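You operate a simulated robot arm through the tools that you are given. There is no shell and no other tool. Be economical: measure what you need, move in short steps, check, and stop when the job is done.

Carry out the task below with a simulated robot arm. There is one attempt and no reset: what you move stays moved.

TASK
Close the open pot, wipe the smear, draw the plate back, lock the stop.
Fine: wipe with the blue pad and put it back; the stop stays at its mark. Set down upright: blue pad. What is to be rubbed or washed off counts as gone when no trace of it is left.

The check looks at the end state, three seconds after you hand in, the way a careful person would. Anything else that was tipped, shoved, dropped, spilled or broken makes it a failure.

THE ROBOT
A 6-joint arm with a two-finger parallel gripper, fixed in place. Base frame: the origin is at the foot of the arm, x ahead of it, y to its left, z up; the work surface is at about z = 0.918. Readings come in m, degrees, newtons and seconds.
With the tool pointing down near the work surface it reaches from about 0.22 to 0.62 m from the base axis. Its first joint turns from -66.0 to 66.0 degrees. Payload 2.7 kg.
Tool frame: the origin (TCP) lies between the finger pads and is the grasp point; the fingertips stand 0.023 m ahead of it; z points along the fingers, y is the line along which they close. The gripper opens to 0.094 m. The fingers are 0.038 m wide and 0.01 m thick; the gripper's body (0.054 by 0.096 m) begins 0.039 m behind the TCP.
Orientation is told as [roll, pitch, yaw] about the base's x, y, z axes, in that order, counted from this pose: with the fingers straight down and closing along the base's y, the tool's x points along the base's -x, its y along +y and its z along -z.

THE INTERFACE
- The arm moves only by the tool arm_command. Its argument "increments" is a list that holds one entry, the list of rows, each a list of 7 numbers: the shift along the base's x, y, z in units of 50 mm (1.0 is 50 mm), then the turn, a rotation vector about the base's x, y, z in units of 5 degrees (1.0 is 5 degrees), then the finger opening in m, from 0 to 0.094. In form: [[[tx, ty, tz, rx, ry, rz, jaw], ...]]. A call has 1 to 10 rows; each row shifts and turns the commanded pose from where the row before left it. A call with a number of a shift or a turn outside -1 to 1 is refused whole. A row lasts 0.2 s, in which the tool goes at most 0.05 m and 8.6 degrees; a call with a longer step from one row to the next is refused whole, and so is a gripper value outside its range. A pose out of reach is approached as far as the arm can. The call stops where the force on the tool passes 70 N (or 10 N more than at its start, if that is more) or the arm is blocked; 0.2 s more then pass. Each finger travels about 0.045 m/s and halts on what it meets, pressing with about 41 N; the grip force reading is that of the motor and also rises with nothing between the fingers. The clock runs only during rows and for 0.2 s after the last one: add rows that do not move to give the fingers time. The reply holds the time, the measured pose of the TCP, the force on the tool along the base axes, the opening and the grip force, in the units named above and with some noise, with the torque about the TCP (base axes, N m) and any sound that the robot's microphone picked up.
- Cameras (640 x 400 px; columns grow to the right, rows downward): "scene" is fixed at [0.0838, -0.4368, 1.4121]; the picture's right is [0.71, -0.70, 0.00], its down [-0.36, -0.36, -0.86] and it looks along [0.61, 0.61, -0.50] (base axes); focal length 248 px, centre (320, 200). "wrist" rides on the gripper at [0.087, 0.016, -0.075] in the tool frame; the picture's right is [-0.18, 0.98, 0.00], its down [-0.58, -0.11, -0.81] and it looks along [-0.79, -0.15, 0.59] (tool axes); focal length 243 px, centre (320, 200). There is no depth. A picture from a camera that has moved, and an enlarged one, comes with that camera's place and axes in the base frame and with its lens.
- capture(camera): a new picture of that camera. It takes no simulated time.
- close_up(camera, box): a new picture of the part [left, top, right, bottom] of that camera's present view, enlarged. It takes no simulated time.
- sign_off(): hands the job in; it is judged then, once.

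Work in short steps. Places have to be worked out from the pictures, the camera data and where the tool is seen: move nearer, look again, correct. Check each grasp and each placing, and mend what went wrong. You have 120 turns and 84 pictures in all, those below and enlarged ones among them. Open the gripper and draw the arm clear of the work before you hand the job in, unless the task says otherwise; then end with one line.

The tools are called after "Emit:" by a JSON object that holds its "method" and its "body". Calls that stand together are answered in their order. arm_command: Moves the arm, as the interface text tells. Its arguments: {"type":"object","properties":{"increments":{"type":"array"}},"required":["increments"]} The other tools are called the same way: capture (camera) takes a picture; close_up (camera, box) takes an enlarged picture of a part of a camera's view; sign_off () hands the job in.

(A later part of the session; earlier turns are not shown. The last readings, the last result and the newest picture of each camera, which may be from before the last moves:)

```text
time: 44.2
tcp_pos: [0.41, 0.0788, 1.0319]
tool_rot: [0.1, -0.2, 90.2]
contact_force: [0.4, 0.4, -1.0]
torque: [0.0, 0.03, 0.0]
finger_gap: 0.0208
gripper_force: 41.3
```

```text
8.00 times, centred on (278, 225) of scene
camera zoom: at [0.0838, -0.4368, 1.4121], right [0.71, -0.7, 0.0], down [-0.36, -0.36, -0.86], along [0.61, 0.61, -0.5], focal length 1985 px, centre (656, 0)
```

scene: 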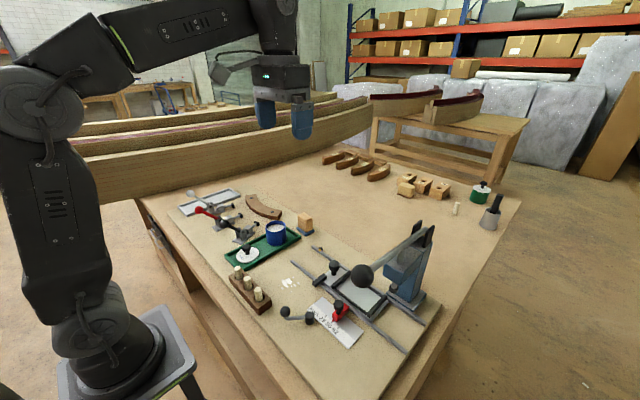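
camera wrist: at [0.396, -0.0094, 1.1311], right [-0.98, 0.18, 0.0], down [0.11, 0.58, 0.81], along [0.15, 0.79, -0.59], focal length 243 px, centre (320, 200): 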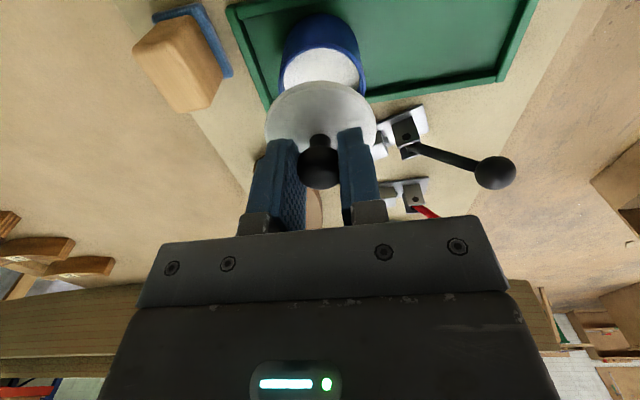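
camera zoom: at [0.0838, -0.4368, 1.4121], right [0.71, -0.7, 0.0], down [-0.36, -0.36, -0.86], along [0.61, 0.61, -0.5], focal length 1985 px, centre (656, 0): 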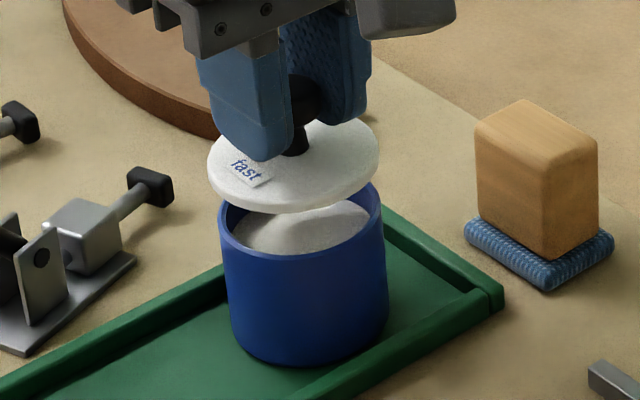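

Lid and rim are aligned within about 1 mm in both views. Lower slowly, feeling for contact.

Emit:
{"method": "arm_command", "body": {"increments": [[[0, 0, -0.15, 0, 0, 0, 0], [0, 0, -0.1, 0, 0, 0, 0], [0, 0, -0.05, 0, 0, 0, 0], [0, 0, -0.03, 0, 0, 0, 0], [0, 0, 0, 0, 0, 0, 0]]]}}

Emit:
{"method": "close_up", "body": {"camera": "scene", "box": [250, 200, 306, 250]}}

```text
time: 45.4
tcp_pos: [0.4102, 0.0777, 1.0142]
tool_rot: [0.1, -0.1, 90.1]
contact_force: [0.3, -0.1, -0.2]
torque: [0.0, -0.03, 0.03]
finger_gap: 0.0208
gripper_force: 41.3
```

```text
8.00 times, centred on (278, 225) of scene
camera zoom: at [0.0838, -0.4368, 1.4121], right [0.71, -0.7, 0.0], down [-0.36, -0.36, -0.86], along [0.61, 0.61, -0.5], focal length 1985 px, centre (656, 0)
```

zoom: 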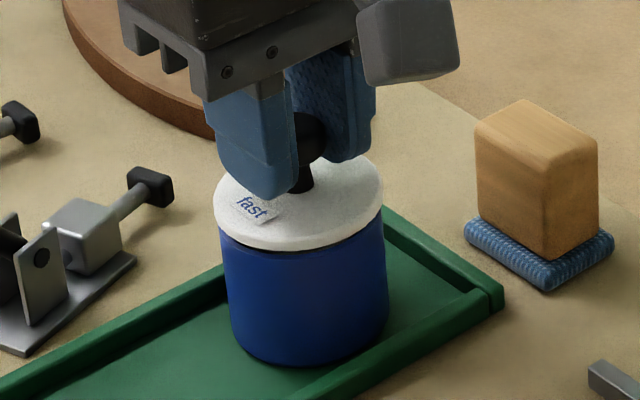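

Very close; nudge ~1 mm right in view and continue down in 1 mm steps.

Emit:
{"method": "arm_command", "body": {"increments": [[[0.015, -0.015, -0.02, 0, 0, 0, 0], [0, 0, -0.02, 0, 0, 0, 0], [0, 0, -0.02, 0, 0, 0, 0], [0, 0, -0.02, 0, 0, 0, 0], [0, 0, 0, 0, 0, 0, 0]]]}}

```text
time: 46.6
tcp_pos: [0.4111, 0.0779, 1.0123]
tool_rot: [-0.3, -0.2, 90.0]
contact_force: [-3.8, -1.9, 24.4]
torque: [-0.62, -0.08, -0.04]
finger_gap: 0.0206
gripper_force: 41.0
```

Contact at z≈1.012 with 24 N. Look at the seating.

Emit:
{"method": "close_up", "body": {"camera": "scene", "box": [260, 210, 300, 250]}}

Emit:
{"method": "close_up", "body": {"camera": "wrist", "box": [240, 40, 400, 200]}}

```text
10.00 times, centred on (280, 230) of scene
camera zoom: at [0.0833, -0.4369, 1.4121], right [0.71, -0.7, 0.0], down [-0.36, -0.36, -0.86], along [0.61, 0.61, -0.5], focal length 2482 px, centre (720, -100)
```

zoom: 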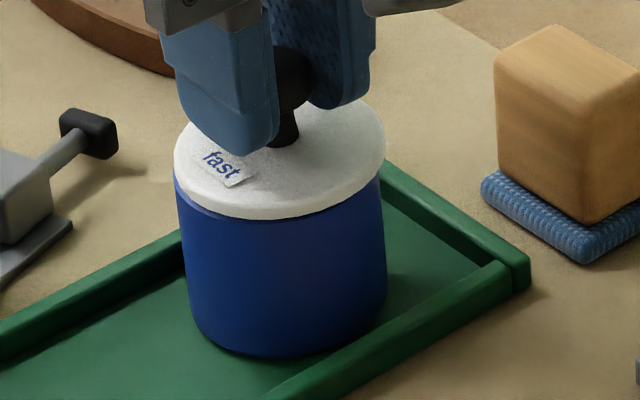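

```text
2.50 times, centred on (320, 120) of wrist
camera zoom: at [0.3961, -0.0091, 1.0864], right [-0.98, 0.18, 0.0], down [0.11, 0.58, 0.81], along [0.15, 0.79, -0.59], focal length 606 px, centre (320, 400)
```

zoom: 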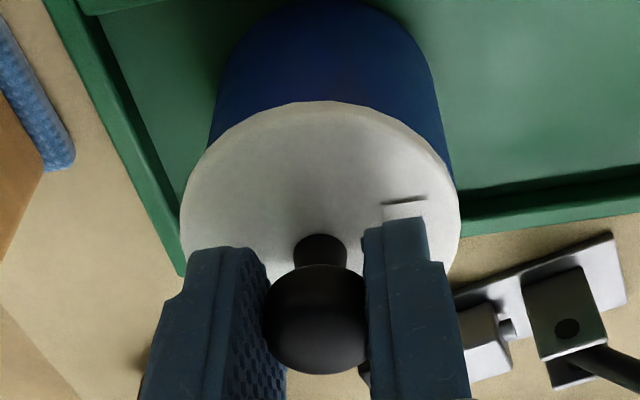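

Looks centred on the rim. Relax the press a little and open the fingers.

Emit:
{"method": "arm_command", "body": {"increments": [[[-0.005, 0, 0.025, 0, 0, 0, 0], [0, 0, 0, 0, 0, 0, 0.024], [0, 0, 0, 0, 0, 0, 0.03], [0, 0, 0, 0, 0, 0, 0.05], [0, 0, 0, 0, 0, 0, 0.056], [0, 0, 0.3, 0, 0, 0, 0.056], [0, 0, 0.5, 0, 0, 0, 0.056], [0, 0, 0.8, 0, 0, 0, 0.056]]]}}

Emit:
{"method": "close_up", "body": {"camera": "scene", "box": [260, 210, 300, 250]}}

Emit:
{"method": "close_up", "body": {"camera": "wrist", "box": [240, 0, 400, 160]}}

```text
time: 48.4
tcp_pos: [0.4099, 0.0775, 1.0926]
tool_rot: [0.2, -0.1, 90.1]
contact_force: [-0.5, -0.4, 0.3]
torque: [0.02, -0.02, -0.02]
finger_gap: 0.0561
gripper_force: 0.1
```

```text
10.00 times, centred on (280, 230) of scene
camera zoom: at [0.0838, -0.4368, 1.4121], right [0.71, -0.7, 0.0], down [-0.36, -0.36, -0.86], along [0.61, 0.61, -0.5], focal length 2482 px, centre (720, -100)
```

zoom: 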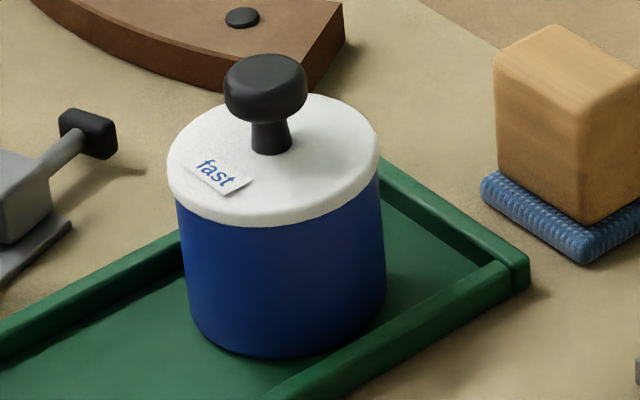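

```text
2.50 times, centred on (320, 80) of wrist
camera zoom: at [0.3959, -0.0093, 1.1662], right [-0.98, 0.18, 0.0], down [0.11, 0.58, 0.81], along [0.15, 0.79, -0.59], focal length 606 px, centre (320, 500)
```

zoom: 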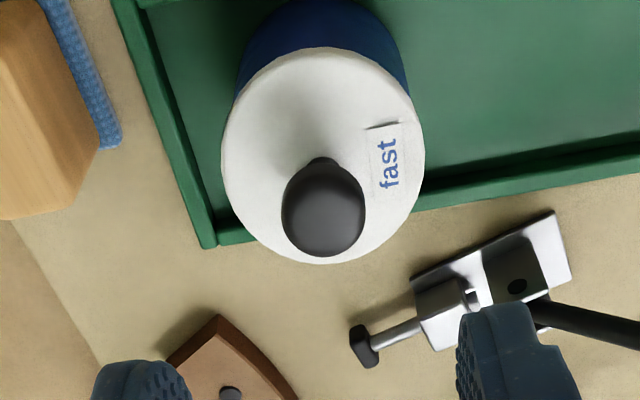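

The lid settled ~3 mm lower on release but appears ~2 mm off-centre. Back off along -y to view the side.

Emit:
{"method": "arm_command", "body": {"increments": [[[0, -0.5, -0.2, 0, 0, 0, 0.056], [0, -0.6, -0.3, 0, 0, 0, 0.056], [0, -0.6, -0.4, 0, 0, 0, 0.056], [0, -0.5, -0.3, 0, 0, 0, 0.056], [0, 0, 0, 0, 0, 0, 0.056]]]}}

Emit:
{"method": "close_up", "body": {"camera": "wrist", "box": [260, 60, 400, 160]}}

```text
time: 49.6
tcp_pos: [0.4116, -0.0326, 1.032]
tool_rot: [0.1, -0.1, 90.1]
contact_force: [0.5, 0.8, 0.2]
torque: [-0.01, 0.0, -0.02]
finger_gap: 0.0562
gripper_force: 0.0
```

```text
4.00 times, centred on (330, 110) of wrist
camera zoom: at [0.3958, -0.1195, 1.1058], right [-0.98, 0.18, 0.0], down [0.11, 0.58, 0.81], along [0.15, 0.79, -0.59], focal length 970 px, centre (280, 560)
```

zoom: 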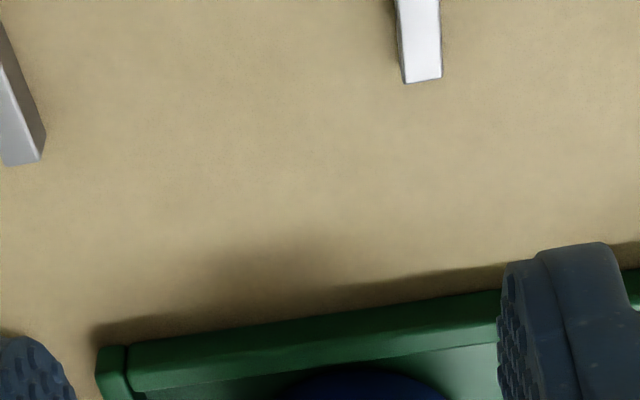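

Emit:
{"method": "close_up", "body": {"camera": "wrist", "box": [260, 130, 400, 230]}}

```text
4.00 times, centred on (330, 180) of wrist
camera zoom: at [0.3958, -0.1195, 1.1058], right [-0.98, 0.18, 0.0], down [0.11, 0.58, 0.81], along [0.15, 0.79, -0.59], focal length 970 px, centre (280, 280)
```

zoom: 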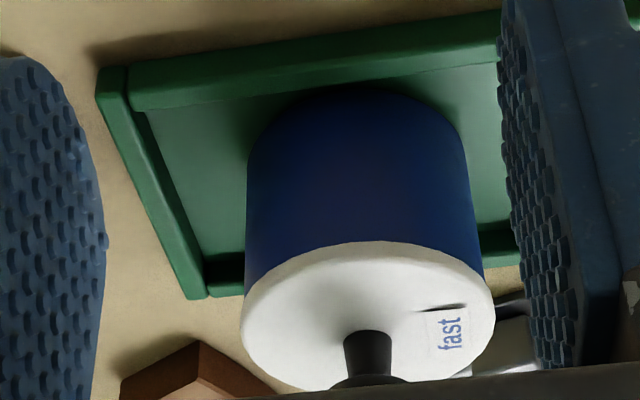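

Lid looks flush but slightly off. I'll re-grip the knob gently and test seating with small lateral moves and a light press.

Emit:
{"method": "arm_command", "body": {"increments": [[[0, 0.5, 0.4, 0, 0, 0, 0.056], [0, 0.6, 0.4, 0, 0, 0, 0.056], [0, 0.6, 0.3, 0, 0, 0, 0.056], [-0.02, 0.53, 0, 0, 0, 0, 0.056], [0, 0, -0.6, 0, 0, 0, 0.056], [0, 0, -0.6, 0, 0, 0, 0.056], [0, 0, -0.35, 0, 0, 0, 0.056], [0, 0, 0, 0, 0, 0, 0.056]]]}}

Emit:
{"method": "arm_command", "body": {"increments": [[[0, 0, 0, 0, 0, 0, 0.03], [0, 0, 0, 0, 0, 0, 0], [0, 0, 0, 0, 0, 0, 0], [0, 0, 0, 0, 0, 0, 0], [0, 0, 0, 0, 0, 0, 0]]]}}

Emit:
{"method": "close_up", "body": {"camera": "scene", "box": [260, 210, 300, 250]}}

```text
time: 51.4
tcp_pos: [0.4103, 0.0787, 1.0106]
tool_rot: [0.2, -0.1, 90.2]
contact_force: [0.4, 0.5, -0.8]
torque: [-0.03, 0.01, 0.02]
finger_gap: 0.0561
gripper_force: 0.1
```

```text
time: 52.6
tcp_pos: [0.4093, 0.0793, 1.0093]
tool_rot: [0.1, -0.1, 90.0]
contact_force: [-0.1, 0.4, -0.2]
torque: [0.04, -0.02, 0.0]
finger_gap: 0.0209
gripper_force: 40.8
```

```text
10.00 times, centred on (280, 230) of scene
camera zoom: at [0.0838, -0.4368, 1.4121], right [0.71, -0.7, 0.0], down [-0.36, -0.36, -0.86], along [0.61, 0.61, -0.5], focal length 2482 px, centre (720, -100)
```

zoom: 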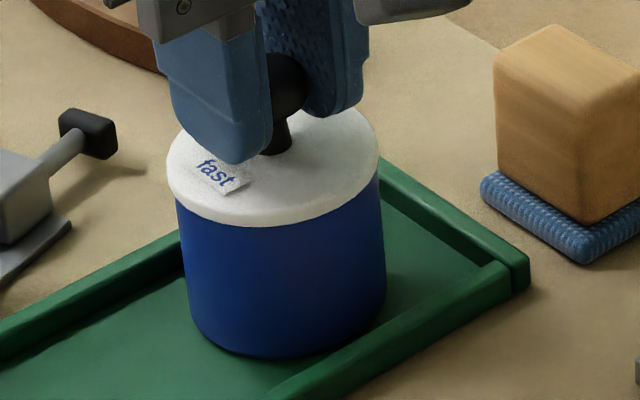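

Gripped without disturbing. Try a small nudge (+x,-y) 1.5 mm and read the force.

Emit:
{"method": "arm_command", "body": {"increments": [[[0.01, -0.02, 0, 0, 0, 0, 0], [0.01, -0.02, 0, 0, 0, 0, 0], [0, 0, 0, 0, 0, 0, 0]]]}}

Emit:
{"method": "close_up", "body": {"camera": "scene", "box": [260, 210, 300, 250]}}

```text
time: 53.4
tcp_pos: [0.4101, 0.0766, 1.0091]
tool_rot: [0.1, -0.1, 90.2]
contact_force: [-0.9, 2.1, 1.1]
torque: [0.05, 0.05, 0.03]
finger_gap: 0.0207
gripper_force: 41.1
```

```text
10.00 times, centred on (280, 230) of scene
camera zoom: at [0.0837, -0.4368, 1.4121], right [0.71, -0.7, 0.0], down [-0.36, -0.36, -0.86], along [0.61, 0.61, -0.5], focal length 2482 px, centre (720, -100)
```

zoom: 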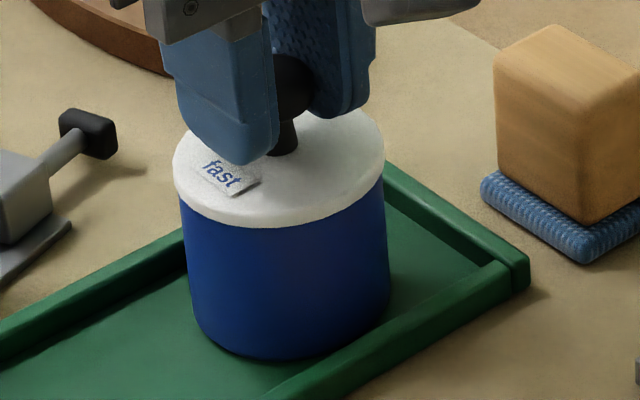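

The pot moved together with the lid, so the lid is plugged in (apparent offset is perspective). Move back the same amount, release, and leave.

Emit:
{"method": "arm_command", "body": {"increments": [[[-0.01, 0.02, 0, 0, 0, 0, 0], [-0.01, 0.02, 0, 0, 0, 0, 0], [0, 0, 0, 0, 0, 0, 0], [0, 0, 0, 0, 0, 0, 0.03], [0, 0, 0, 0, 0, 0, 0.05], [0, 0, 0, 0, 0, 0, 0.056], [0, 0, 0.4, 0, 0, 0, 0.056], [0, 0, 0.6, 0, 0, 0, 0.056], [0, 0, 0.6, 0, 0, 0, 0.056]]]}}

Emit:
{"method": "close_up", "body": {"camera": "scene", "box": [260, 210, 300, 250]}}

```text
time: 55.4
tcp_pos: [0.4098, 0.0799, 1.091]
tool_rot: [0.3, -0.2, 90.1]
contact_force: [-0.7, 0.4, 0.0]
torque: [0.0, -0.02, 0.0]
finger_gap: 0.0561
gripper_force: 0.0
heard: snap
```

```text
10.00 times, centred on (280, 230) of scene
camera zoom: at [0.0838, -0.4368, 1.4121], right [0.71, -0.7, 0.0], down [-0.36, -0.36, -0.86], along [0.61, 0.61, -0.5], focal length 2482 px, centre (720, -100)
```

zoom: 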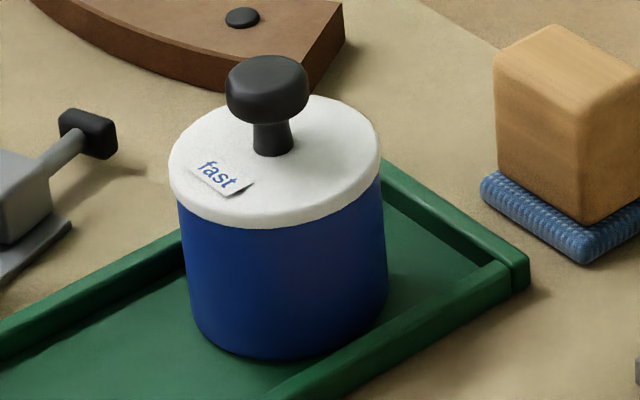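

"Snap" – the lid is seated. Next the plate: rotate back to yaw 0 while moving above the plate knob near (0.426, -0.14).

Emit:
{"method": "arm_command", "body": {"increments": [[[0, 0, 0, 0, 0, -1, 0.056], [0.02, -0.2, 0, 0, 0, -1, 0.056], [0.02, -0.25, 0, 0, 0, -1, 0.056], [0.02, -0.25, 0, 0, 0, -1, 0.056], [0.02, -0.25, 0, 0, 0, -1, 0.056], [0.02, -0.25, 0, 0, 0, -1, 0.056], [0.02, -0.25, 0, 0, 0, -1, 0.056], [0.02, -0.25, 0, 0, 0, -1, 0.056], [0.02, -0.25, 0, 0, 0, -1, 0.056], [0.02, -0.25, 0, 0, 0, -1, 0.056]]]}}

Emit:
{"method": "arm_command", "body": {"increments": [[[0, 0, 0, 0, 0, -1, 0.056], [0.02, -0.3, 0, 0, 0, -1, 0.056], [0.02, -0.3, 0, 0, 0, -1, 0.056], [0.02, -0.3, 0, 0, 0, -1, 0.056], [0.02, -0.3, 0, 0, 0, -1, 0.056], [0.02, -0.3, 0, 0, 0, -1, 0.056], [0.02, -0.3, 0, 0, 0, -1, 0.056], [0, 0, 0, 0, 0, -1, 0.056], [0, 0, 0, 0, 0, 0, 0.056]]]}}

Emit:
{"method": "capture", "body": {"camera": "wrist"}}

Emit:
{"method": "close_up", "body": {"camera": "scene", "box": [300, 200, 440, 320]}}

```text
time: 57.6
tcp_pos: [0.4188, -0.0304, 1.0897]
tool_rot: [0.0, -0.1, 40.0]
contact_force: [-0.4, 0.4, -0.4]
torque: [0.0, 0.02, -0.02]
finger_gap: 0.0558
gripper_force: 0.0
```

```text
time: 59.6
tcp_pos: [0.4243, -0.1212, 1.0896]
tool_rot: [0.1, -0.1, -0.1]
contact_force: [0.6, -0.1, 0.1]
torque: [-0.02, 0.03, 0.03]
finger_gap: 0.0558
gripper_force: 0.0
```

```text
34 pictures are left
camera wrist: at [0.3391, -0.1051, 1.1638], right [0.18, 0.98, 0.0], down [0.58, -0.11, 0.81], along [0.79, -0.15, -0.59], focal length 243 px, centre (320, 200)
```

wrist: 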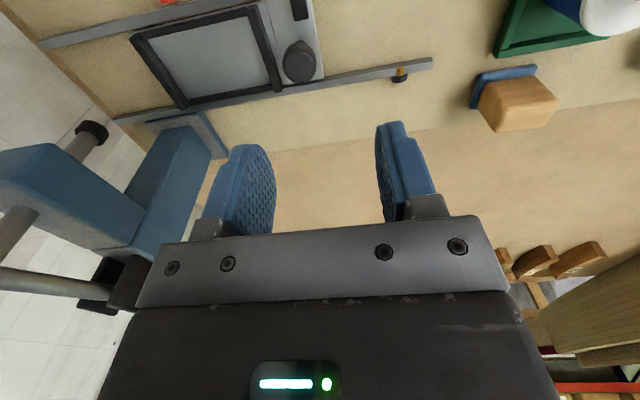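

```text
3.33 times, centred on (370, 260) of scene
camera zoom: at [0.0838, -0.4368, 1.4121], right [0.71, -0.7, 0.0], down [-0.36, -0.36, -0.86], along [0.61, 0.61, -0.5], focal length 827 px, centre (153, 0)
```

zoom: 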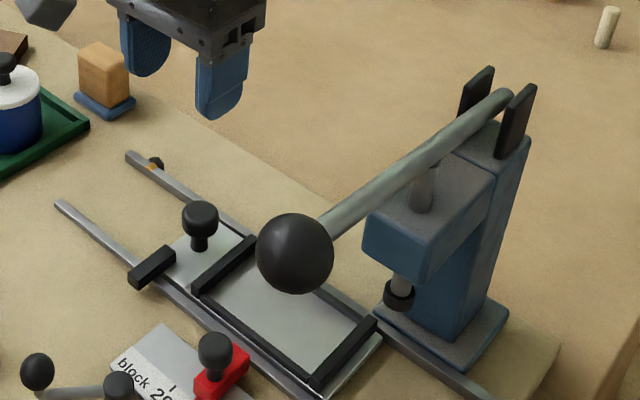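

Plate knob ≈ (0.428, -0.138), head z≈0.96. Move above and lower to z≈0.992.

Emit:
{"method": "arm_command", "body": {"increments": [[[0.07, -0.34, 0, 0, 0, 0, 0.05], [0, 0, -0.6, 0, 0, 0, 0.05], [0, 0, -0.7, 0, 0, 0, 0.05], [0, 0, -0.65, 0, 0, 0, 0.05], [0, 0, 0, 0, 0, 0, 0.05]]]}}

Emit:
{"method": "capture", "body": {"camera": "wrist"}}

Emit:
{"method": "close_up", "body": {"camera": "scene", "box": [300, 210, 400, 300]}}

```text
time: 60.8
tcp_pos: [0.4289, -0.1381, 0.9924]
tool_rot: [0.1, -0.1, 0.1]
contact_force: [0.4, -0.2, -0.5]
torque: [0.01, -0.01, 0.01]
finger_gap: 0.0496
gripper_force: 0.2
```

```text
32 pictures are left
camera wrist: at [0.3428, -0.1223, 1.0665], right [0.18, 0.98, 0.0], down [0.58, -0.11, 0.81], along [0.79, -0.15, -0.59], focal length 243 px, centre (320, 200)
```

wrist: 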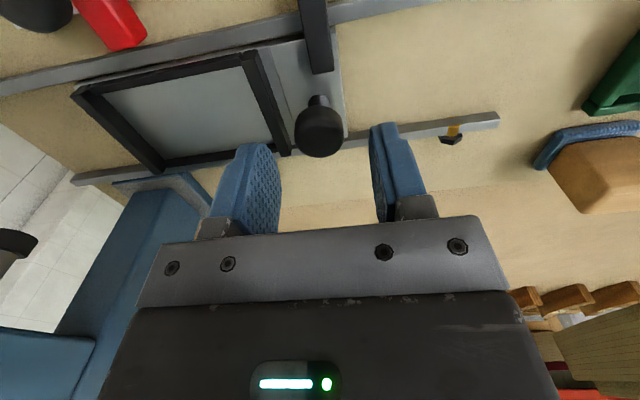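

```text
4.44 times, centred on (350, 255) of scene
camera zoom: at [0.0838, -0.4368, 1.4121], right [0.71, -0.7, 0.0], down [-0.36, -0.36, -0.86], along [0.61, 0.61, -0.5], focal length 1103 px, centre (187, -44)
```

zoom: 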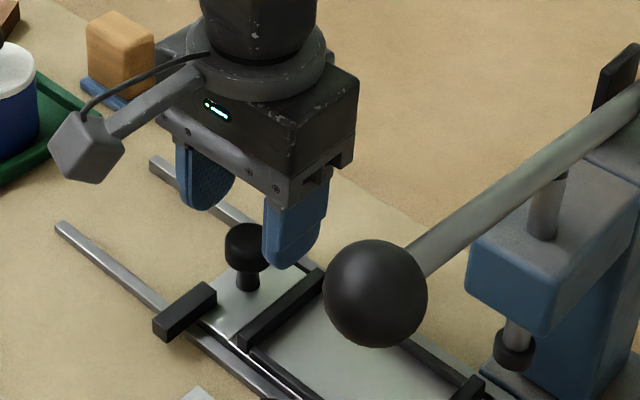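

Knob is centred between the fingers (same column as the earlier gripped knob). Lower to z≈0.970 and close.

Emit:
{"method": "arm_command", "body": {"increments": [[[0, 0, -0.25, 0, 0, 0, 0.05], [0, 0, -0.19, 0, 0, 0, 0.05], [0, 0, 0, 0, 0, 0, 0.03], [0, 0, 0, 0, 0, 0, 0], [0, 0, 0, 0, 0, 0, 0], [0, 0, 0, 0, 0, 0, 0], [0, 0, 0, 0, 0, 0, 0]]]}}

Emit:
{"method": "close_up", "body": {"camera": "scene", "box": [300, 210, 400, 300]}}

```text
time: 62.4
tcp_pos: [0.4284, -0.1379, 0.9701]
tool_rot: [0.1, -0.1, 0.1]
contact_force: [1.0, -0.1, -4.8]
torque: [0.02, -0.51, 0.01]
finger_gap: 0.0277
gripper_force: 44.7
```

```text
4.44 times, centred on (350, 255) of scene
camera zoom: at [0.0839, -0.4369, 1.4121], right [0.71, -0.7, 0.0], down [-0.36, -0.36, -0.86], along [0.61, 0.61, -0.5], focal length 1103 px, centre (187, -44)
```

zoom: 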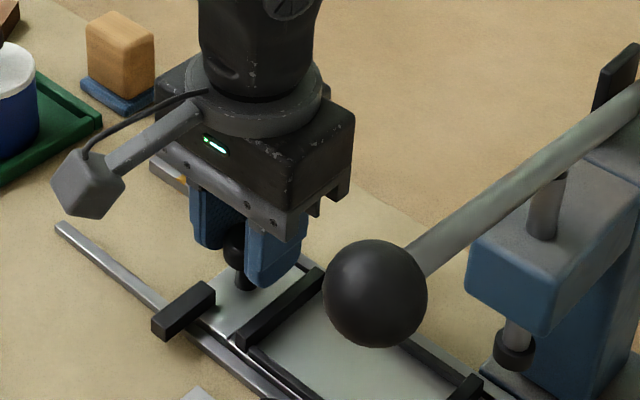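

Knob gripped. Draw the plate toward +y in small steps, watching forces.

Emit:
{"method": "arm_command", "body": {"increments": [[[0, 0.1, 0, 0, 0, 0, 0], [0, 0.2, 0, 0, 0, 0, 0], [0, 0.2, 0, 0, 0, 0, 0], [0, 0.2, 0, 0, 0, 0, 0], [0, 0, 0, 0, 0, 0, 0]]]}}

Emit:
{"method": "capture", "body": {"camera": "wrist"}}

Emit:
{"method": "close_up", "body": {"camera": "scene", "box": [300, 210, 400, 300]}}

```text
time: 63.6
tcp_pos: [0.4281, -0.1022, 0.9699]
tool_rot: [0.2, -0.1, 0.2]
contact_force: [3.5, 0.1, 1.1]
torque: [-0.04, 0.67, -0.05]
finger_gap: 0.027
gripper_force: 45.0
```

```text
29 pictures are left
camera wrist: at [0.3426, -0.0868, 1.044], right [0.18, 0.98, 0.0], down [0.58, -0.11, 0.81], along [0.79, -0.15, -0.59], focal length 243 px, centre (320, 200)
```

wrist: 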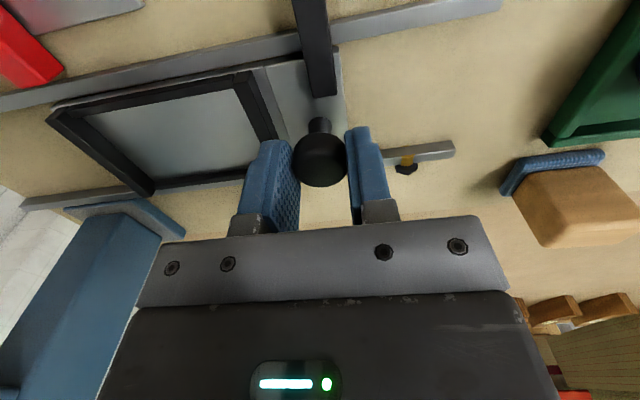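

```text
4.44 times, centred on (350, 255) of scene
camera zoom: at [0.0839, -0.4368, 1.4121], right [0.71, -0.7, 0.0], down [-0.36, -0.36, -0.86], along [0.61, 0.61, -0.5], focal length 1103 px, centre (187, -44)
```

zoom: 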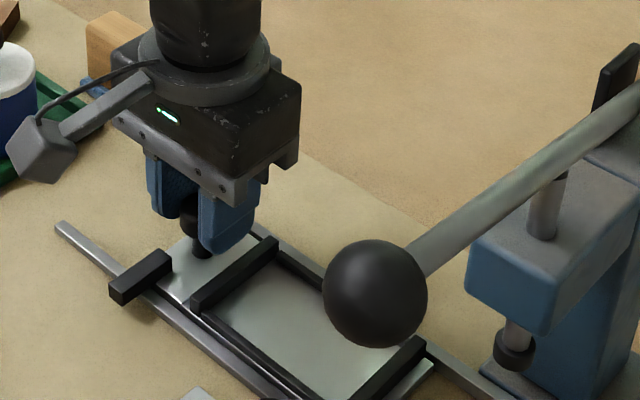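

Plate is following, ~30 mm to the mark. Continue.

Emit:
{"method": "arm_command", "body": {"increments": [[[0, 0.15, 0, 0, 0, 0, 0], [0, 0.15, 0, 0, 0, 0, 0], [0, 0.15, 0, 0, 0, 0, 0], [0, 0.05, 0, 0, 0, 0, 0], [0, 0, 0, 0, 0, 0, 0]]]}}

Emit:
{"method": "close_up", "body": {"camera": "wrist", "box": [230, 40, 450, 220]}}

```text
time: 64.8
tcp_pos: [0.4281, -0.0779, 0.9707]
tool_rot: [0.1, -0.1, 0.1]
contact_force: [6.3, -1.8, -3.6]
torque: [-0.07, 0.69, 0.03]
finger_gap: 0.0274
gripper_force: 45.1
```

```text
2.22 times, centred on (340, 130) of wrist
camera zoom: at [0.3425, -0.0623, 1.0439], right [0.18, 0.98, 0.0], down [0.58, -0.11, 0.81], along [0.79, -0.15, -0.59], focal length 539 px, centre (276, 356)
```

zoom: 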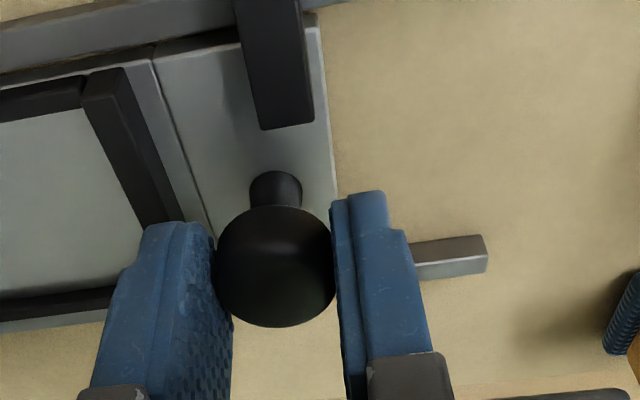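

No end stop yet (Fy≈-2 N). Continue in 2 mm steps until resistance.

Emit:
{"method": "arm_command", "body": {"increments": [[[0, 0.05, 0, 0, 0, 0, 0], [0, 0.05, 0, 0, 0, 0, 0], [0, 0, 0, 0, 0, 0, 0]]]}}

Emit:
{"method": "close_up", "body": {"camera": "scene", "box": [290, 220, 370, 290]}}

```text
time: 65.6
tcp_pos: [0.4281, -0.0725, 0.9698]
tool_rot: [0.2, -0.1, 0.1]
contact_force: [5.2, 0.2, -10.5]
torque: [-0.02, -0.75, -0.01]
finger_gap: 0.0274
gripper_force: 45.1
```

```text
5.71 times, centred on (330, 255) of scene
camera zoom: at [0.084, -0.4369, 1.4121], right [0.71, -0.7, 0.0], down [-0.36, -0.36, -0.86], along [0.61, 0.61, -0.5], focal length 1418 px, centre (263, -114)
```

zoom: 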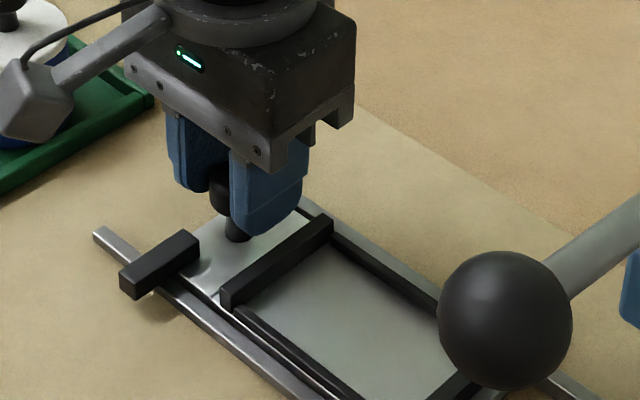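

Emit:
{"method": "arm_command", "body": {"increments": [[[0, 0.04, 0, 0, 0, 0, 0], [0, 0.04, 0, 0, 0, 0, 0], [0, 0.04, 0, 0, 0, 0, 0], [0, 0, 0, 0, 0, 0, 0]]]}}

```text
time: 66.6
tcp_pos: [0.4276, -0.0668, 0.9702]
tool_rot: [0.1, -0.1, 0.1]
contact_force: [8.3, -1.3, -7.7]
torque: [-0.03, 0.12, -0.09]
finger_gap: 0.0272
gripper_force: 45.1
```

By my estimate the plate edge is about at the mark now. Keep going in 1 mm steps to feel the stop peg.

Emit:
{"method": "arm_command", "body": {"increments": [[[0, 0.03, 0, 0, 0, 0, 0], [0, 0.03, 0, 0, 0, 0, 0], [0, 0, 0, 0, 0, 0, 0]]]}}

Emit:
{"method": "capture", "body": {"camera": "wrist"}}

```text
time: 67.4
tcp_pos: [0.4275, -0.0629, 0.9704]
tool_rot: [0.1, 0.0, 0.1]
contact_force: [11.5, -1.5, -8.0]
torque: [-0.08, 0.33, 0.05]
finger_gap: 0.0272
gripper_force: 45.0
```

```text
25 pictures are left
camera wrist: at [0.3425, -0.0483, 1.044], right [0.18, 0.98, 0.0], down [0.58, -0.11, 0.81], along [0.79, -0.15, -0.59], focal length 243 px, centre (320, 200)
```

wrist: 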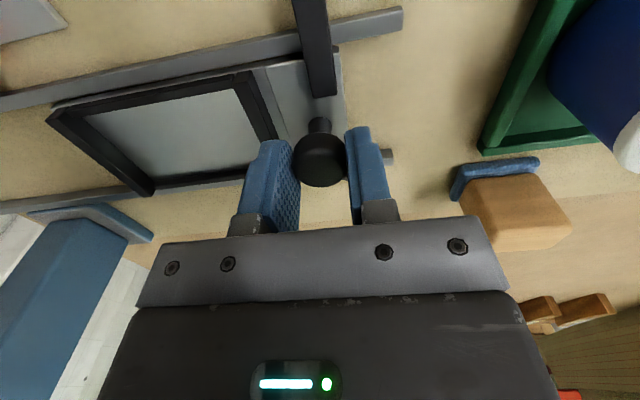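

Mark is hidden behind the finger; release and lift to see how the plate edge lies relative to it.

Emit:
{"method": "arm_command", "body": {"increments": [[[0, 0, 0, 0, 0, 0, 0.03], [0, 0, 0, 0, 0, 0, 0.05], [0, 0, 0, 0, 0, 0, 0.05], [0, 0, 0.4, 0, 0, 0, 0.05], [0, 0, 0.6, 0, 0, 0, 0.05], [-0.4, 0, 0.6, 0, 0, 0, 0.05], [0, 0, 0, 0, 0, 0, 0.05]]]}}

Emit:
{"method": "close_up", "body": {"camera": "wrist", "box": [220, 0, 460, 200]}}

Emit:
{"method": "close_up", "body": {"camera": "scene", "box": [290, 220, 370, 290]}}

```text
time: 69.0
tcp_pos: [0.4093, -0.0633, 1.0498]
tool_rot: [0.1, -0.1, 0.0]
contact_force: [-0.3, -0.3, -0.4]
torque: [-0.02, 0.0, 0.0]
finger_gap: 0.0498
gripper_force: 0.1
```

```text
2.00 times, centred on (340, 100) of wrist
camera zoom: at [0.3226, -0.048, 1.1244], right [0.18, 0.98, 0.0], down [0.58, -0.11, 0.81], along [0.79, -0.15, -0.59], focal length 485 px, centre (280, 400)
```

zoom: 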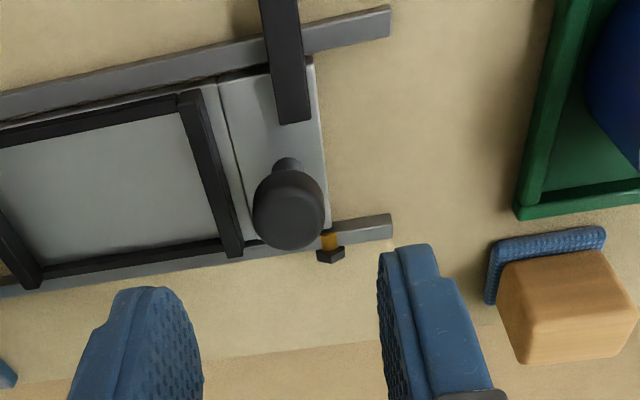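

```text
5.71 times, centred on (330, 255) of scene
camera zoom: at [0.0838, -0.4368, 1.4121], right [0.71, -0.7, 0.0], down [-0.36, -0.36, -0.86], along [0.61, 0.61, -0.5], focal length 1418 px, centre (263, -114)
```

zoom: 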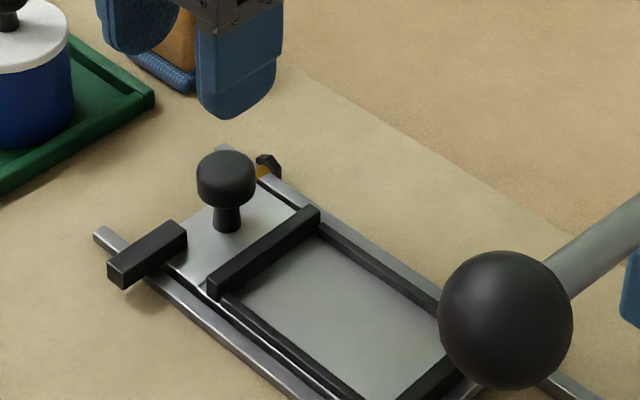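

Emit:
{"method": "close_up", "body": {"camera": "wrist", "box": [360, 90, 420, 140]}}

Emit:
{"method": "close_up", "body": {"camera": "scene", "box": [315, 235, 345, 260]}}

```text
8.00 times, centred on (390, 115) of wrist
camera zoom: at [0.3226, -0.048, 1.1244], right [0.18, 0.98, 0.0], down [0.58, -0.11, 0.81], along [0.79, -0.15, -0.59], focal length 1941 px, centre (-240, 880)
```

zoom: 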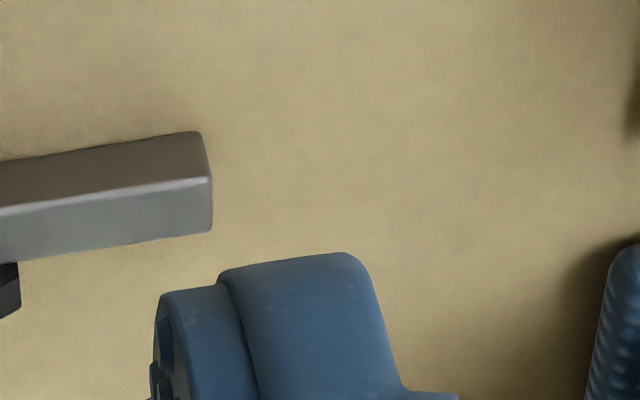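

```text
16.00 times, centred on (330, 248) of scene
camera zoom: at [0.0838, -0.4368, 1.4121], right [0.71, -0.7, 0.0], down [-0.36, -0.36, -0.86], along [0.61, 0.61, -0.5], focal length 3971 px, centre (160, -560)
```

zoom: 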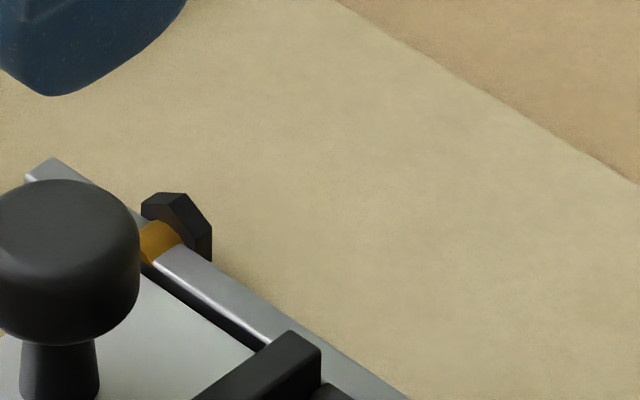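

Emit:
{"method": "close_up", "body": {"camera": "wrist", "box": [315, 95, 375, 145]}}

```text
8.00 times, centred on (345, 120) of wrist
camera zoom: at [0.3226, -0.048, 1.1244], right [0.18, 0.98, 0.0], down [0.58, -0.11, 0.81], along [0.79, -0.15, -0.59], focal length 1941 px, centre (120, 840)
```

zoom: 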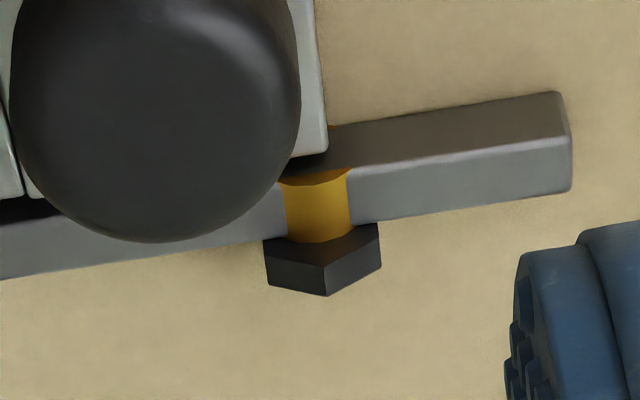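

The plate edge lies at the brass mark. I'll test whether there's a hard end stop by re-gripping and pulling slightly further.

Emit:
{"method": "arm_command", "body": {"increments": [[[0.36, 0, -0.6, 0, 0, 0, 0.05], [0, 0, -0.6, 0, 0, 0, 0.05], [0, 0, -0.4, 0, 0, 0, 0.05], [0, 0, 0, 0, 0, 0, 0.03], [0, 0, 0, 0, 0, 0, 0], [0, 0, 0, 0, 0, 0, 0], [0, 0, 0, 0, 0, 0, 0]]]}}

Emit:
{"method": "arm_command", "body": {"increments": [[[0, 0.04, 0, 0, 0, 0, 0], [0, 0.04, 0, 0, 0, 0, 0], [0, 0, 0, 0, 0, 0, 0]]]}}

```text
time: 70.6
tcp_pos: [0.4263, -0.0638, 0.9699]
tool_rot: [0.1, -0.1, 0.1]
contact_force: [-0.2, -0.7, -4.3]
torque: [-0.01, -0.72, -0.01]
finger_gap: 0.0275
gripper_force: 44.8
```

```text
time: 71.4
tcp_pos: [0.4272, -0.0591, 0.97]
tool_rot: [0.1, -0.1, 0.1]
contact_force: [6.8, -1.0, -11.6]
torque: [-0.06, -0.43, -0.03]
finger_gap: 0.0275
gripper_force: 44.7
```

Emit:
{"method": "arm_command", "body": {"increments": [[[0, 0.04, 0, 0, 0, 0, 0], [0, 0.04, 0, 0, 0, 0, 0], [0, 0.04, 0, 0, 0, 0, 0], [0, 0, 0, 0, 0, 0, 0]]]}}

```text
time: 72.4
tcp_pos: [0.4263, -0.0536, 0.9695]
tool_rot: [0.0, -0.1, 0.0]
contact_force: [13.2, -1.8, -17.7]
torque: [-0.01, -0.12, 0.01]
finger_gap: 0.0275
gripper_force: 45.2
```

Emit:
{"method": "close_up", "body": {"camera": "wrist", "box": [220, 0, 460, 200]}}

Emit:
{"method": "close_up", "body": {"camera": "scene", "box": [290, 220, 370, 290]}}

```text
2.00 times, centred on (340, 100) of wrist
camera zoom: at [0.3412, -0.0379, 1.0436], right [0.18, 0.98, 0.0], down [0.58, -0.11, 0.81], along [0.79, -0.15, -0.59], focal length 485 px, centre (280, 400)
```

zoom: 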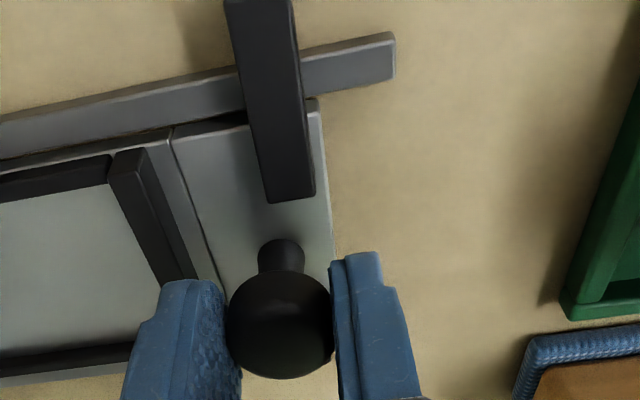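

```text
5.71 times, centred on (330, 255) of scene
camera zoom: at [0.0844, -0.4369, 1.4121], right [0.71, -0.7, 0.0], down [-0.36, -0.36, -0.86], along [0.61, 0.61, -0.5], focal length 1418 px, centre (263, -114)
```

zoom: 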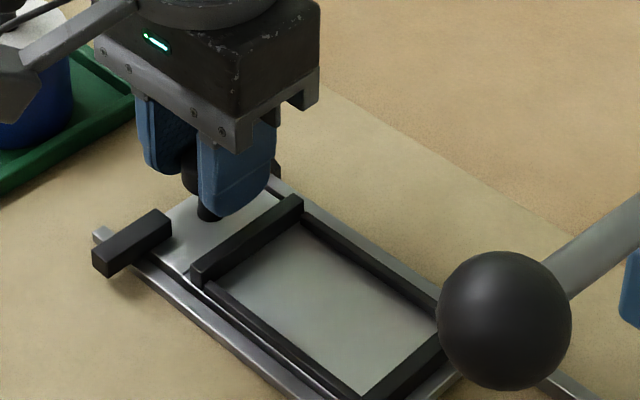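

No stop yet and the plate moved past the mark by ~10 mm. Relieve side forces slightly and continue gently to find the travel limit.

Emit:
{"method": "arm_command", "body": {"increments": [[[0.015, 0.03, -0.01, 0, 0, 0, 0], [0.01, 0.03, -0.01, 0, 0, 0, 0], [0, 0, 0, 0, 0, 0, 0]]]}}

Emit:
{"method": "arm_command", "body": {"increments": [[[0, 0.03, 0, 0, 0, 0, 0], [0, 0.03, 0, 0, 0, 0, 0], [0, 0, 0, 0, 0, 0, 0]]]}}

```text
time: 73.2
tcp_pos: [0.4273, -0.0514, 0.9685]
tool_rot: [0.2, 0.0, 0.1]
contact_force: [-6.8, -1.3, -0.9]
torque: [0.04, -0.6, -0.04]
finger_gap: 0.0276
gripper_force: 44.9
```

```text
time: 74.0
tcp_pos: [0.4278, -0.0482, 0.9691]
tool_rot: [0.1, 0.0, 0.2]
contact_force: [-9.6, -0.4, 12.0]
torque: [-0.02, 1.33, -0.07]
finger_gap: 0.0275
gripper_force: 45.0
```

Emit:
{"method": "arm_command", "body": {"increments": [[[0, 0.04, 0, 0, 0, 0, 0], [0, 0.04, 0, 0, 0, 0, 0], [0, 0, 0, 0, 0, 0, 0]]]}}

```text
time: 74.8
tcp_pos: [0.4267, -0.0428, 0.969]
tool_rot: [0.1, -0.1, 0.1]
contact_force: [-12.8, -0.8, 14.3]
torque: [-0.01, 0.72, 0.02]
finger_gap: 0.0273
gripper_force: 44.9
```

Emit:
{"method": "arm_command", "body": {"increments": [[[-0.01, 0.05, 0.01, 0, 0, 0, 0], [-0.01, 0.05, 0.01, 0, 0, 0, 0], [0, 0.05, 0, 0, 0, 0, 0], [0, 0, 0, 0, 0, 0, 0]]]}}

Emit:
{"method": "close_up", "body": {"camera": "scene", "box": [280, 210, 400, 310]}}

```text
time: 75.8
tcp_pos: [0.4273, -0.037, 0.97]
tool_rot: [-0.1, -0.2, 0.1]
contact_force: [3.7, -20.2, -9.9]
torque: [-0.51, -0.69, 0.03]
finger_gap: 0.0273
gripper_force: 44.9
```

```text
4.00 times, centred on (340, 260) of scene
camera zoom: at [0.084, -0.4374, 1.4119], right [0.71, -0.7, 0.0], down [-0.36, -0.36, -0.86], along [0.61, 0.61, -0.5], focal length 993 px, centre (240, -40)
```

zoom: 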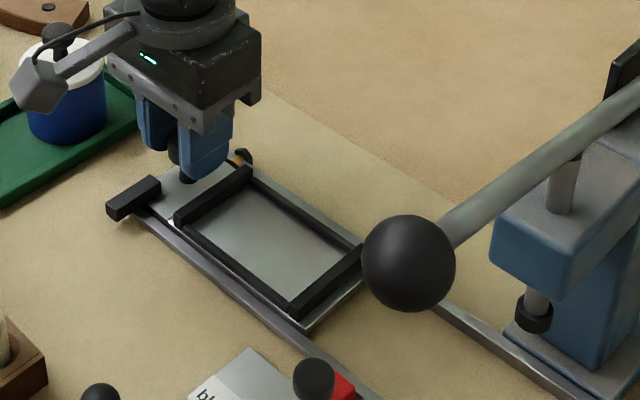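

A firm stop (Fy≈-20 N) at knob y≈-0.037, with the frame at the brass pin: the plate is fully back. Release and lift.

Emit:
{"method": "arm_command", "body": {"increments": [[[0, 0, 0, 0, 0, 0, 0.03], [0, 0, 0, 0, 0, 0, 0.05], [0, 0, 0, 0, 0, 0, 0.05], [0, 0, 0.4, 0, 0, 0, 0.05], [0, 0, 0.6, 0, 0, 0, 0.05], [-0.6, 0, 0.6, 0, 0, 0, 0.05], [-0.6, 0, 0, 0, 0, 0, 0.05]]]}}

Emit:
{"method": "close_up", "body": {"camera": "wrist", "box": [220, 20, 460, 220]}}

```text
time: 77.4
tcp_pos: [0.3662, -0.0365, 1.0502]
tool_rot: [0.1, -0.1, 0.1]
contact_force: [-0.5, -0.6, -0.3]
torque: [0.02, 0.02, 0.04]
finger_gap: 0.0502
gripper_force: 0.1
```

```text
2.00 times, centred on (340, 120) of wrist
camera zoom: at [0.281, -0.0208, 1.1239], right [0.18, 0.98, 0.0], down [0.58, -0.11, 0.81], along [0.79, -0.15, -0.59], focal length 485 px, centre (280, 360)
```

zoom: 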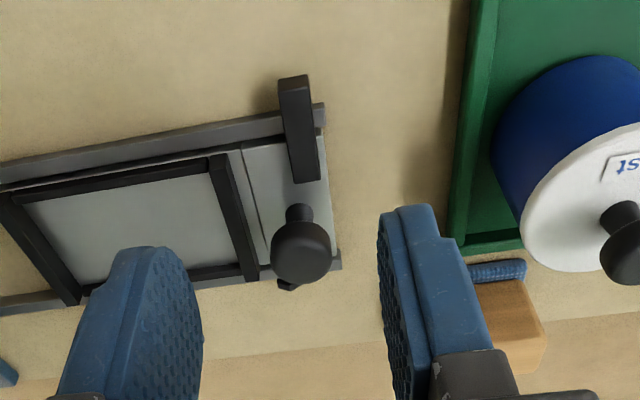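

Plate is at its end stop. Now the crank: ball ≈ (0.263, -0.156, 0.957), pivot ≈ (0.300, -0.188). I'll turn yaw to ≈-41° and move above the ball so the fingers straddle it along its tangent.

Emit:
{"method": "arm_command", "body": {"increments": [[[-0.258, -0.299, 0, 0, 0, -1, 0.045], [-0.258, -0.299, 0, 0, 0, -1, 0.045], [-0.258, -0.299, 0, 0, 0, -1, 0.045], [-0.258, -0.299, 0, 0, 0, -1, 0.045], [-0.258, -0.299, 0, 0, 0, -1, 0.045], [-0.258, -0.299, 0, 0, 0, -1, 0.045], [-0.258, -0.299, 0, 0, 0, -1, 0.045], [-0.258, -0.299, 0, 0, 0, -1, 0.045], [0, 0, 0, 0, 0, -0.2, 0.045]]]}}

Emit:
{"method": "capture", "body": {"camera": "wrist"}}

Emit:
{"method": "close_up", "body": {"camera": "scene", "box": [250, 250, 370, 350]}}

```text
time: 79.4
tcp_pos: [0.2627, -0.1546, 1.0496]
tool_rot: [0.1, -0.2, -41.0]
contact_force: [0.6, 0.8, 1.0]
torque: [0.01, 0.01, 0.03]
finger_gap: 0.045
gripper_force: 0.1
```

```text
15 pictures are left
camera wrist: at [0.209, -0.0866, 1.1237], right [0.78, 0.62, 0.0], down [0.37, -0.46, 0.81], along [0.5, -0.63, -0.59], focal length 243 px, centre (320, 200)
```

wrist: 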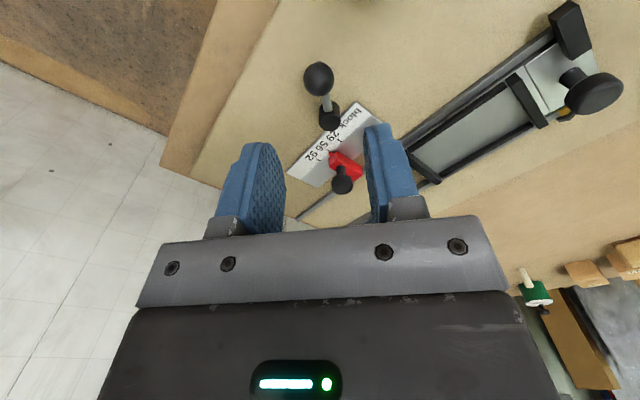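

```text
4.00 times, centred on (310, 300) of scene
camera zoom: at [0.0838, -0.4368, 1.4121], right [0.71, -0.7, 0.0], down [-0.36, -0.36, -0.86], along [0.61, 0.61, -0.5], focal length 993 px, centre (360, -200)
```

zoom: 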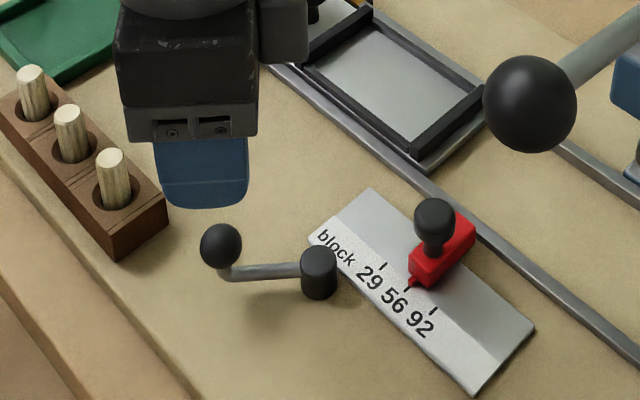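

Ball is centred on the fingers' column. Lower to z≈0.962 around it and close partly to 0.030 (ball ≈0.021).

Emit:
{"method": "arm_command", "body": {"increments": [[[-0.02, 0, -0.6, 0, 0, 0, 0.045], [0, 0, -0.6, 0, 0, 0, 0.045], [0, 0, -0.55, 0, 0, 0, 0.045], [0, 0, 0, 0, 0, 0, 0.035], [0, 0, 0, 0, 0, 0, 0.03], [0, 0, 0, 0, 0, 0, 0.03]]]}}

Emit:
{"method": "close_up", "body": {"camera": "scene", "box": [250, 250, 370, 350]}}

```text
time: 80.8
tcp_pos: [0.2623, -0.1557, 0.9617]
tool_rot: [0.2, -0.1, -40.9]
contact_force: [-0.7, 0.4, 0.2]
torque: [-0.02, 0.0, 0.01]
finger_gap: 0.0301
gripper_force: 0.0
```

```text
4.00 times, centred on (310, 300) of scene
camera zoom: at [0.0838, -0.4368, 1.4121], right [0.71, -0.7, 0.0], down [-0.36, -0.36, -0.86], along [0.61, 0.61, -0.5], focal length 993 px, centre (360, -200)
```

zoom: 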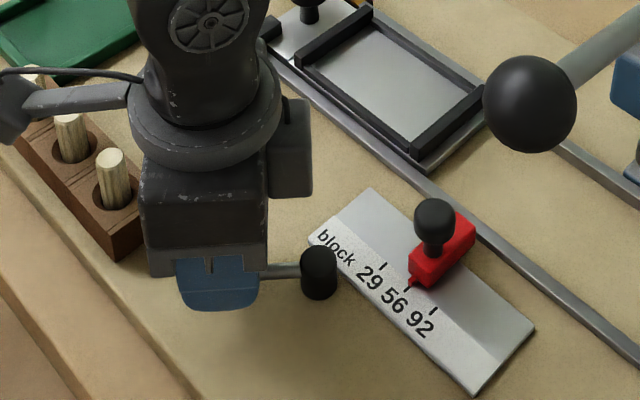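

Straddling the ball. Push clockwise (+x,+y) about 10 mm and read the force.

Emit:
{"method": "arm_command", "body": {"increments": [[[0.033, 0.038, 0, 0, 0, 0, 0.03], [0.033, 0.038, 0, 0, 0, 0, 0.03], [0.033, 0.038, 0, 0, 0, 0, 0.03], [0.033, 0.038, 0, 0, 0, -0.2, 0.03], [0, 0, 0, 0, 0, 0, 0.03]]]}}

```text
time: 82.0
tcp_pos: [0.2689, -0.1489, 0.9632]
tool_rot: [0.1, 0.0, -42.0]
contact_force: [-9.6, -19.2, 0.5]
torque: [0.01, 0.18, 0.1]
finger_gap: 0.0391
gripper_force: 10.4
```

Resistance ~21 N with the finger being pushed back — the crank seems blocked clockwise. Return and try counter-clockwise.

Emit:
{"method": "arm_command", "body": {"increments": [[[-0.066, -0.076, 0, 0, 0, 0.2, 0.03], [-0.066, -0.076, 0, 0, 0, 0, 0.03], [-0.033, -0.038, 0, 0, 0, 0, 0.03], [-0.033, -0.038, 0, 0, 0, 0, 0.03], [-0.033, -0.038, 0, 0, 0, 0, 0.03], [0, 0, 0, 0, 0, 0, 0.03]]]}}

Emit:
{"method": "close_up", "body": {"camera": "scene", "box": [250, 250, 370, 350]}}

```text
time: 83.4
tcp_pos: [0.2572, -0.1615, 0.9628]
tool_rot: [0.0, -0.1, -40.9]
contact_force: [0.9, 1.6, -0.7]
torque: [0.04, -0.01, 0.01]
finger_gap: 0.0306
gripper_force: 0.9
```

```text
4.00 times, centred on (310, 300) of scene
camera zoom: at [0.0838, -0.4368, 1.4121], right [0.71, -0.7, 0.0], down [-0.36, -0.36, -0.86], along [0.61, 0.61, -0.5], focal length 993 px, centre (360, -200)
```

zoom: 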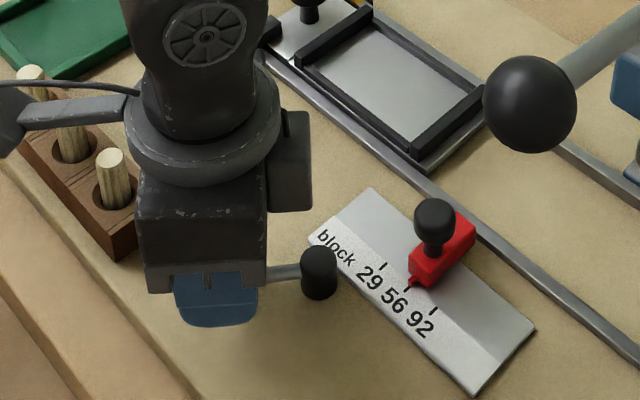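

Nearly free this way. Continue along the arc counter-clockwise in ~6° steps with yaw following.

Emit:
{"method": "arm_command", "body": {"increments": [[[-0.05, -0.092, 0, 0, 0, 1, 0.03], [-0.042, -0.096, 0, 0, 0, 1, 0.03], [-0.03, -0.1, 0, 0, 0, 1, 0.03], [-0.02, -0.102, 0, 0, 0, 1, 0.03], [0, 0, 0, 0, 0, 0, 0.03]]]}}

Emit:
{"method": "close_up", "body": {"camera": "scene", "box": [250, 250, 370, 350]}}

```text
time: 84.6
tcp_pos: [0.2497, -0.18, 0.9621]
tool_rot: [0.2, 0.0, -20.8]
contact_force: [0.2, -1.1, 0.3]
torque: [-0.01, 0.01, 0.01]
finger_gap: 0.03
gripper_force: 0.0
```

```text
4.00 times, centred on (310, 300) of scene
camera zoom: at [0.0838, -0.4368, 1.4121], right [0.71, -0.7, 0.0], down [-0.36, -0.36, -0.86], along [0.61, 0.61, -0.5], focal length 993 px, centre (360, -200)
```

zoom: 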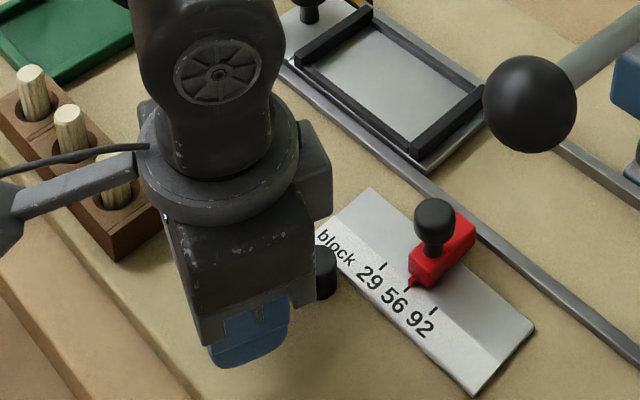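

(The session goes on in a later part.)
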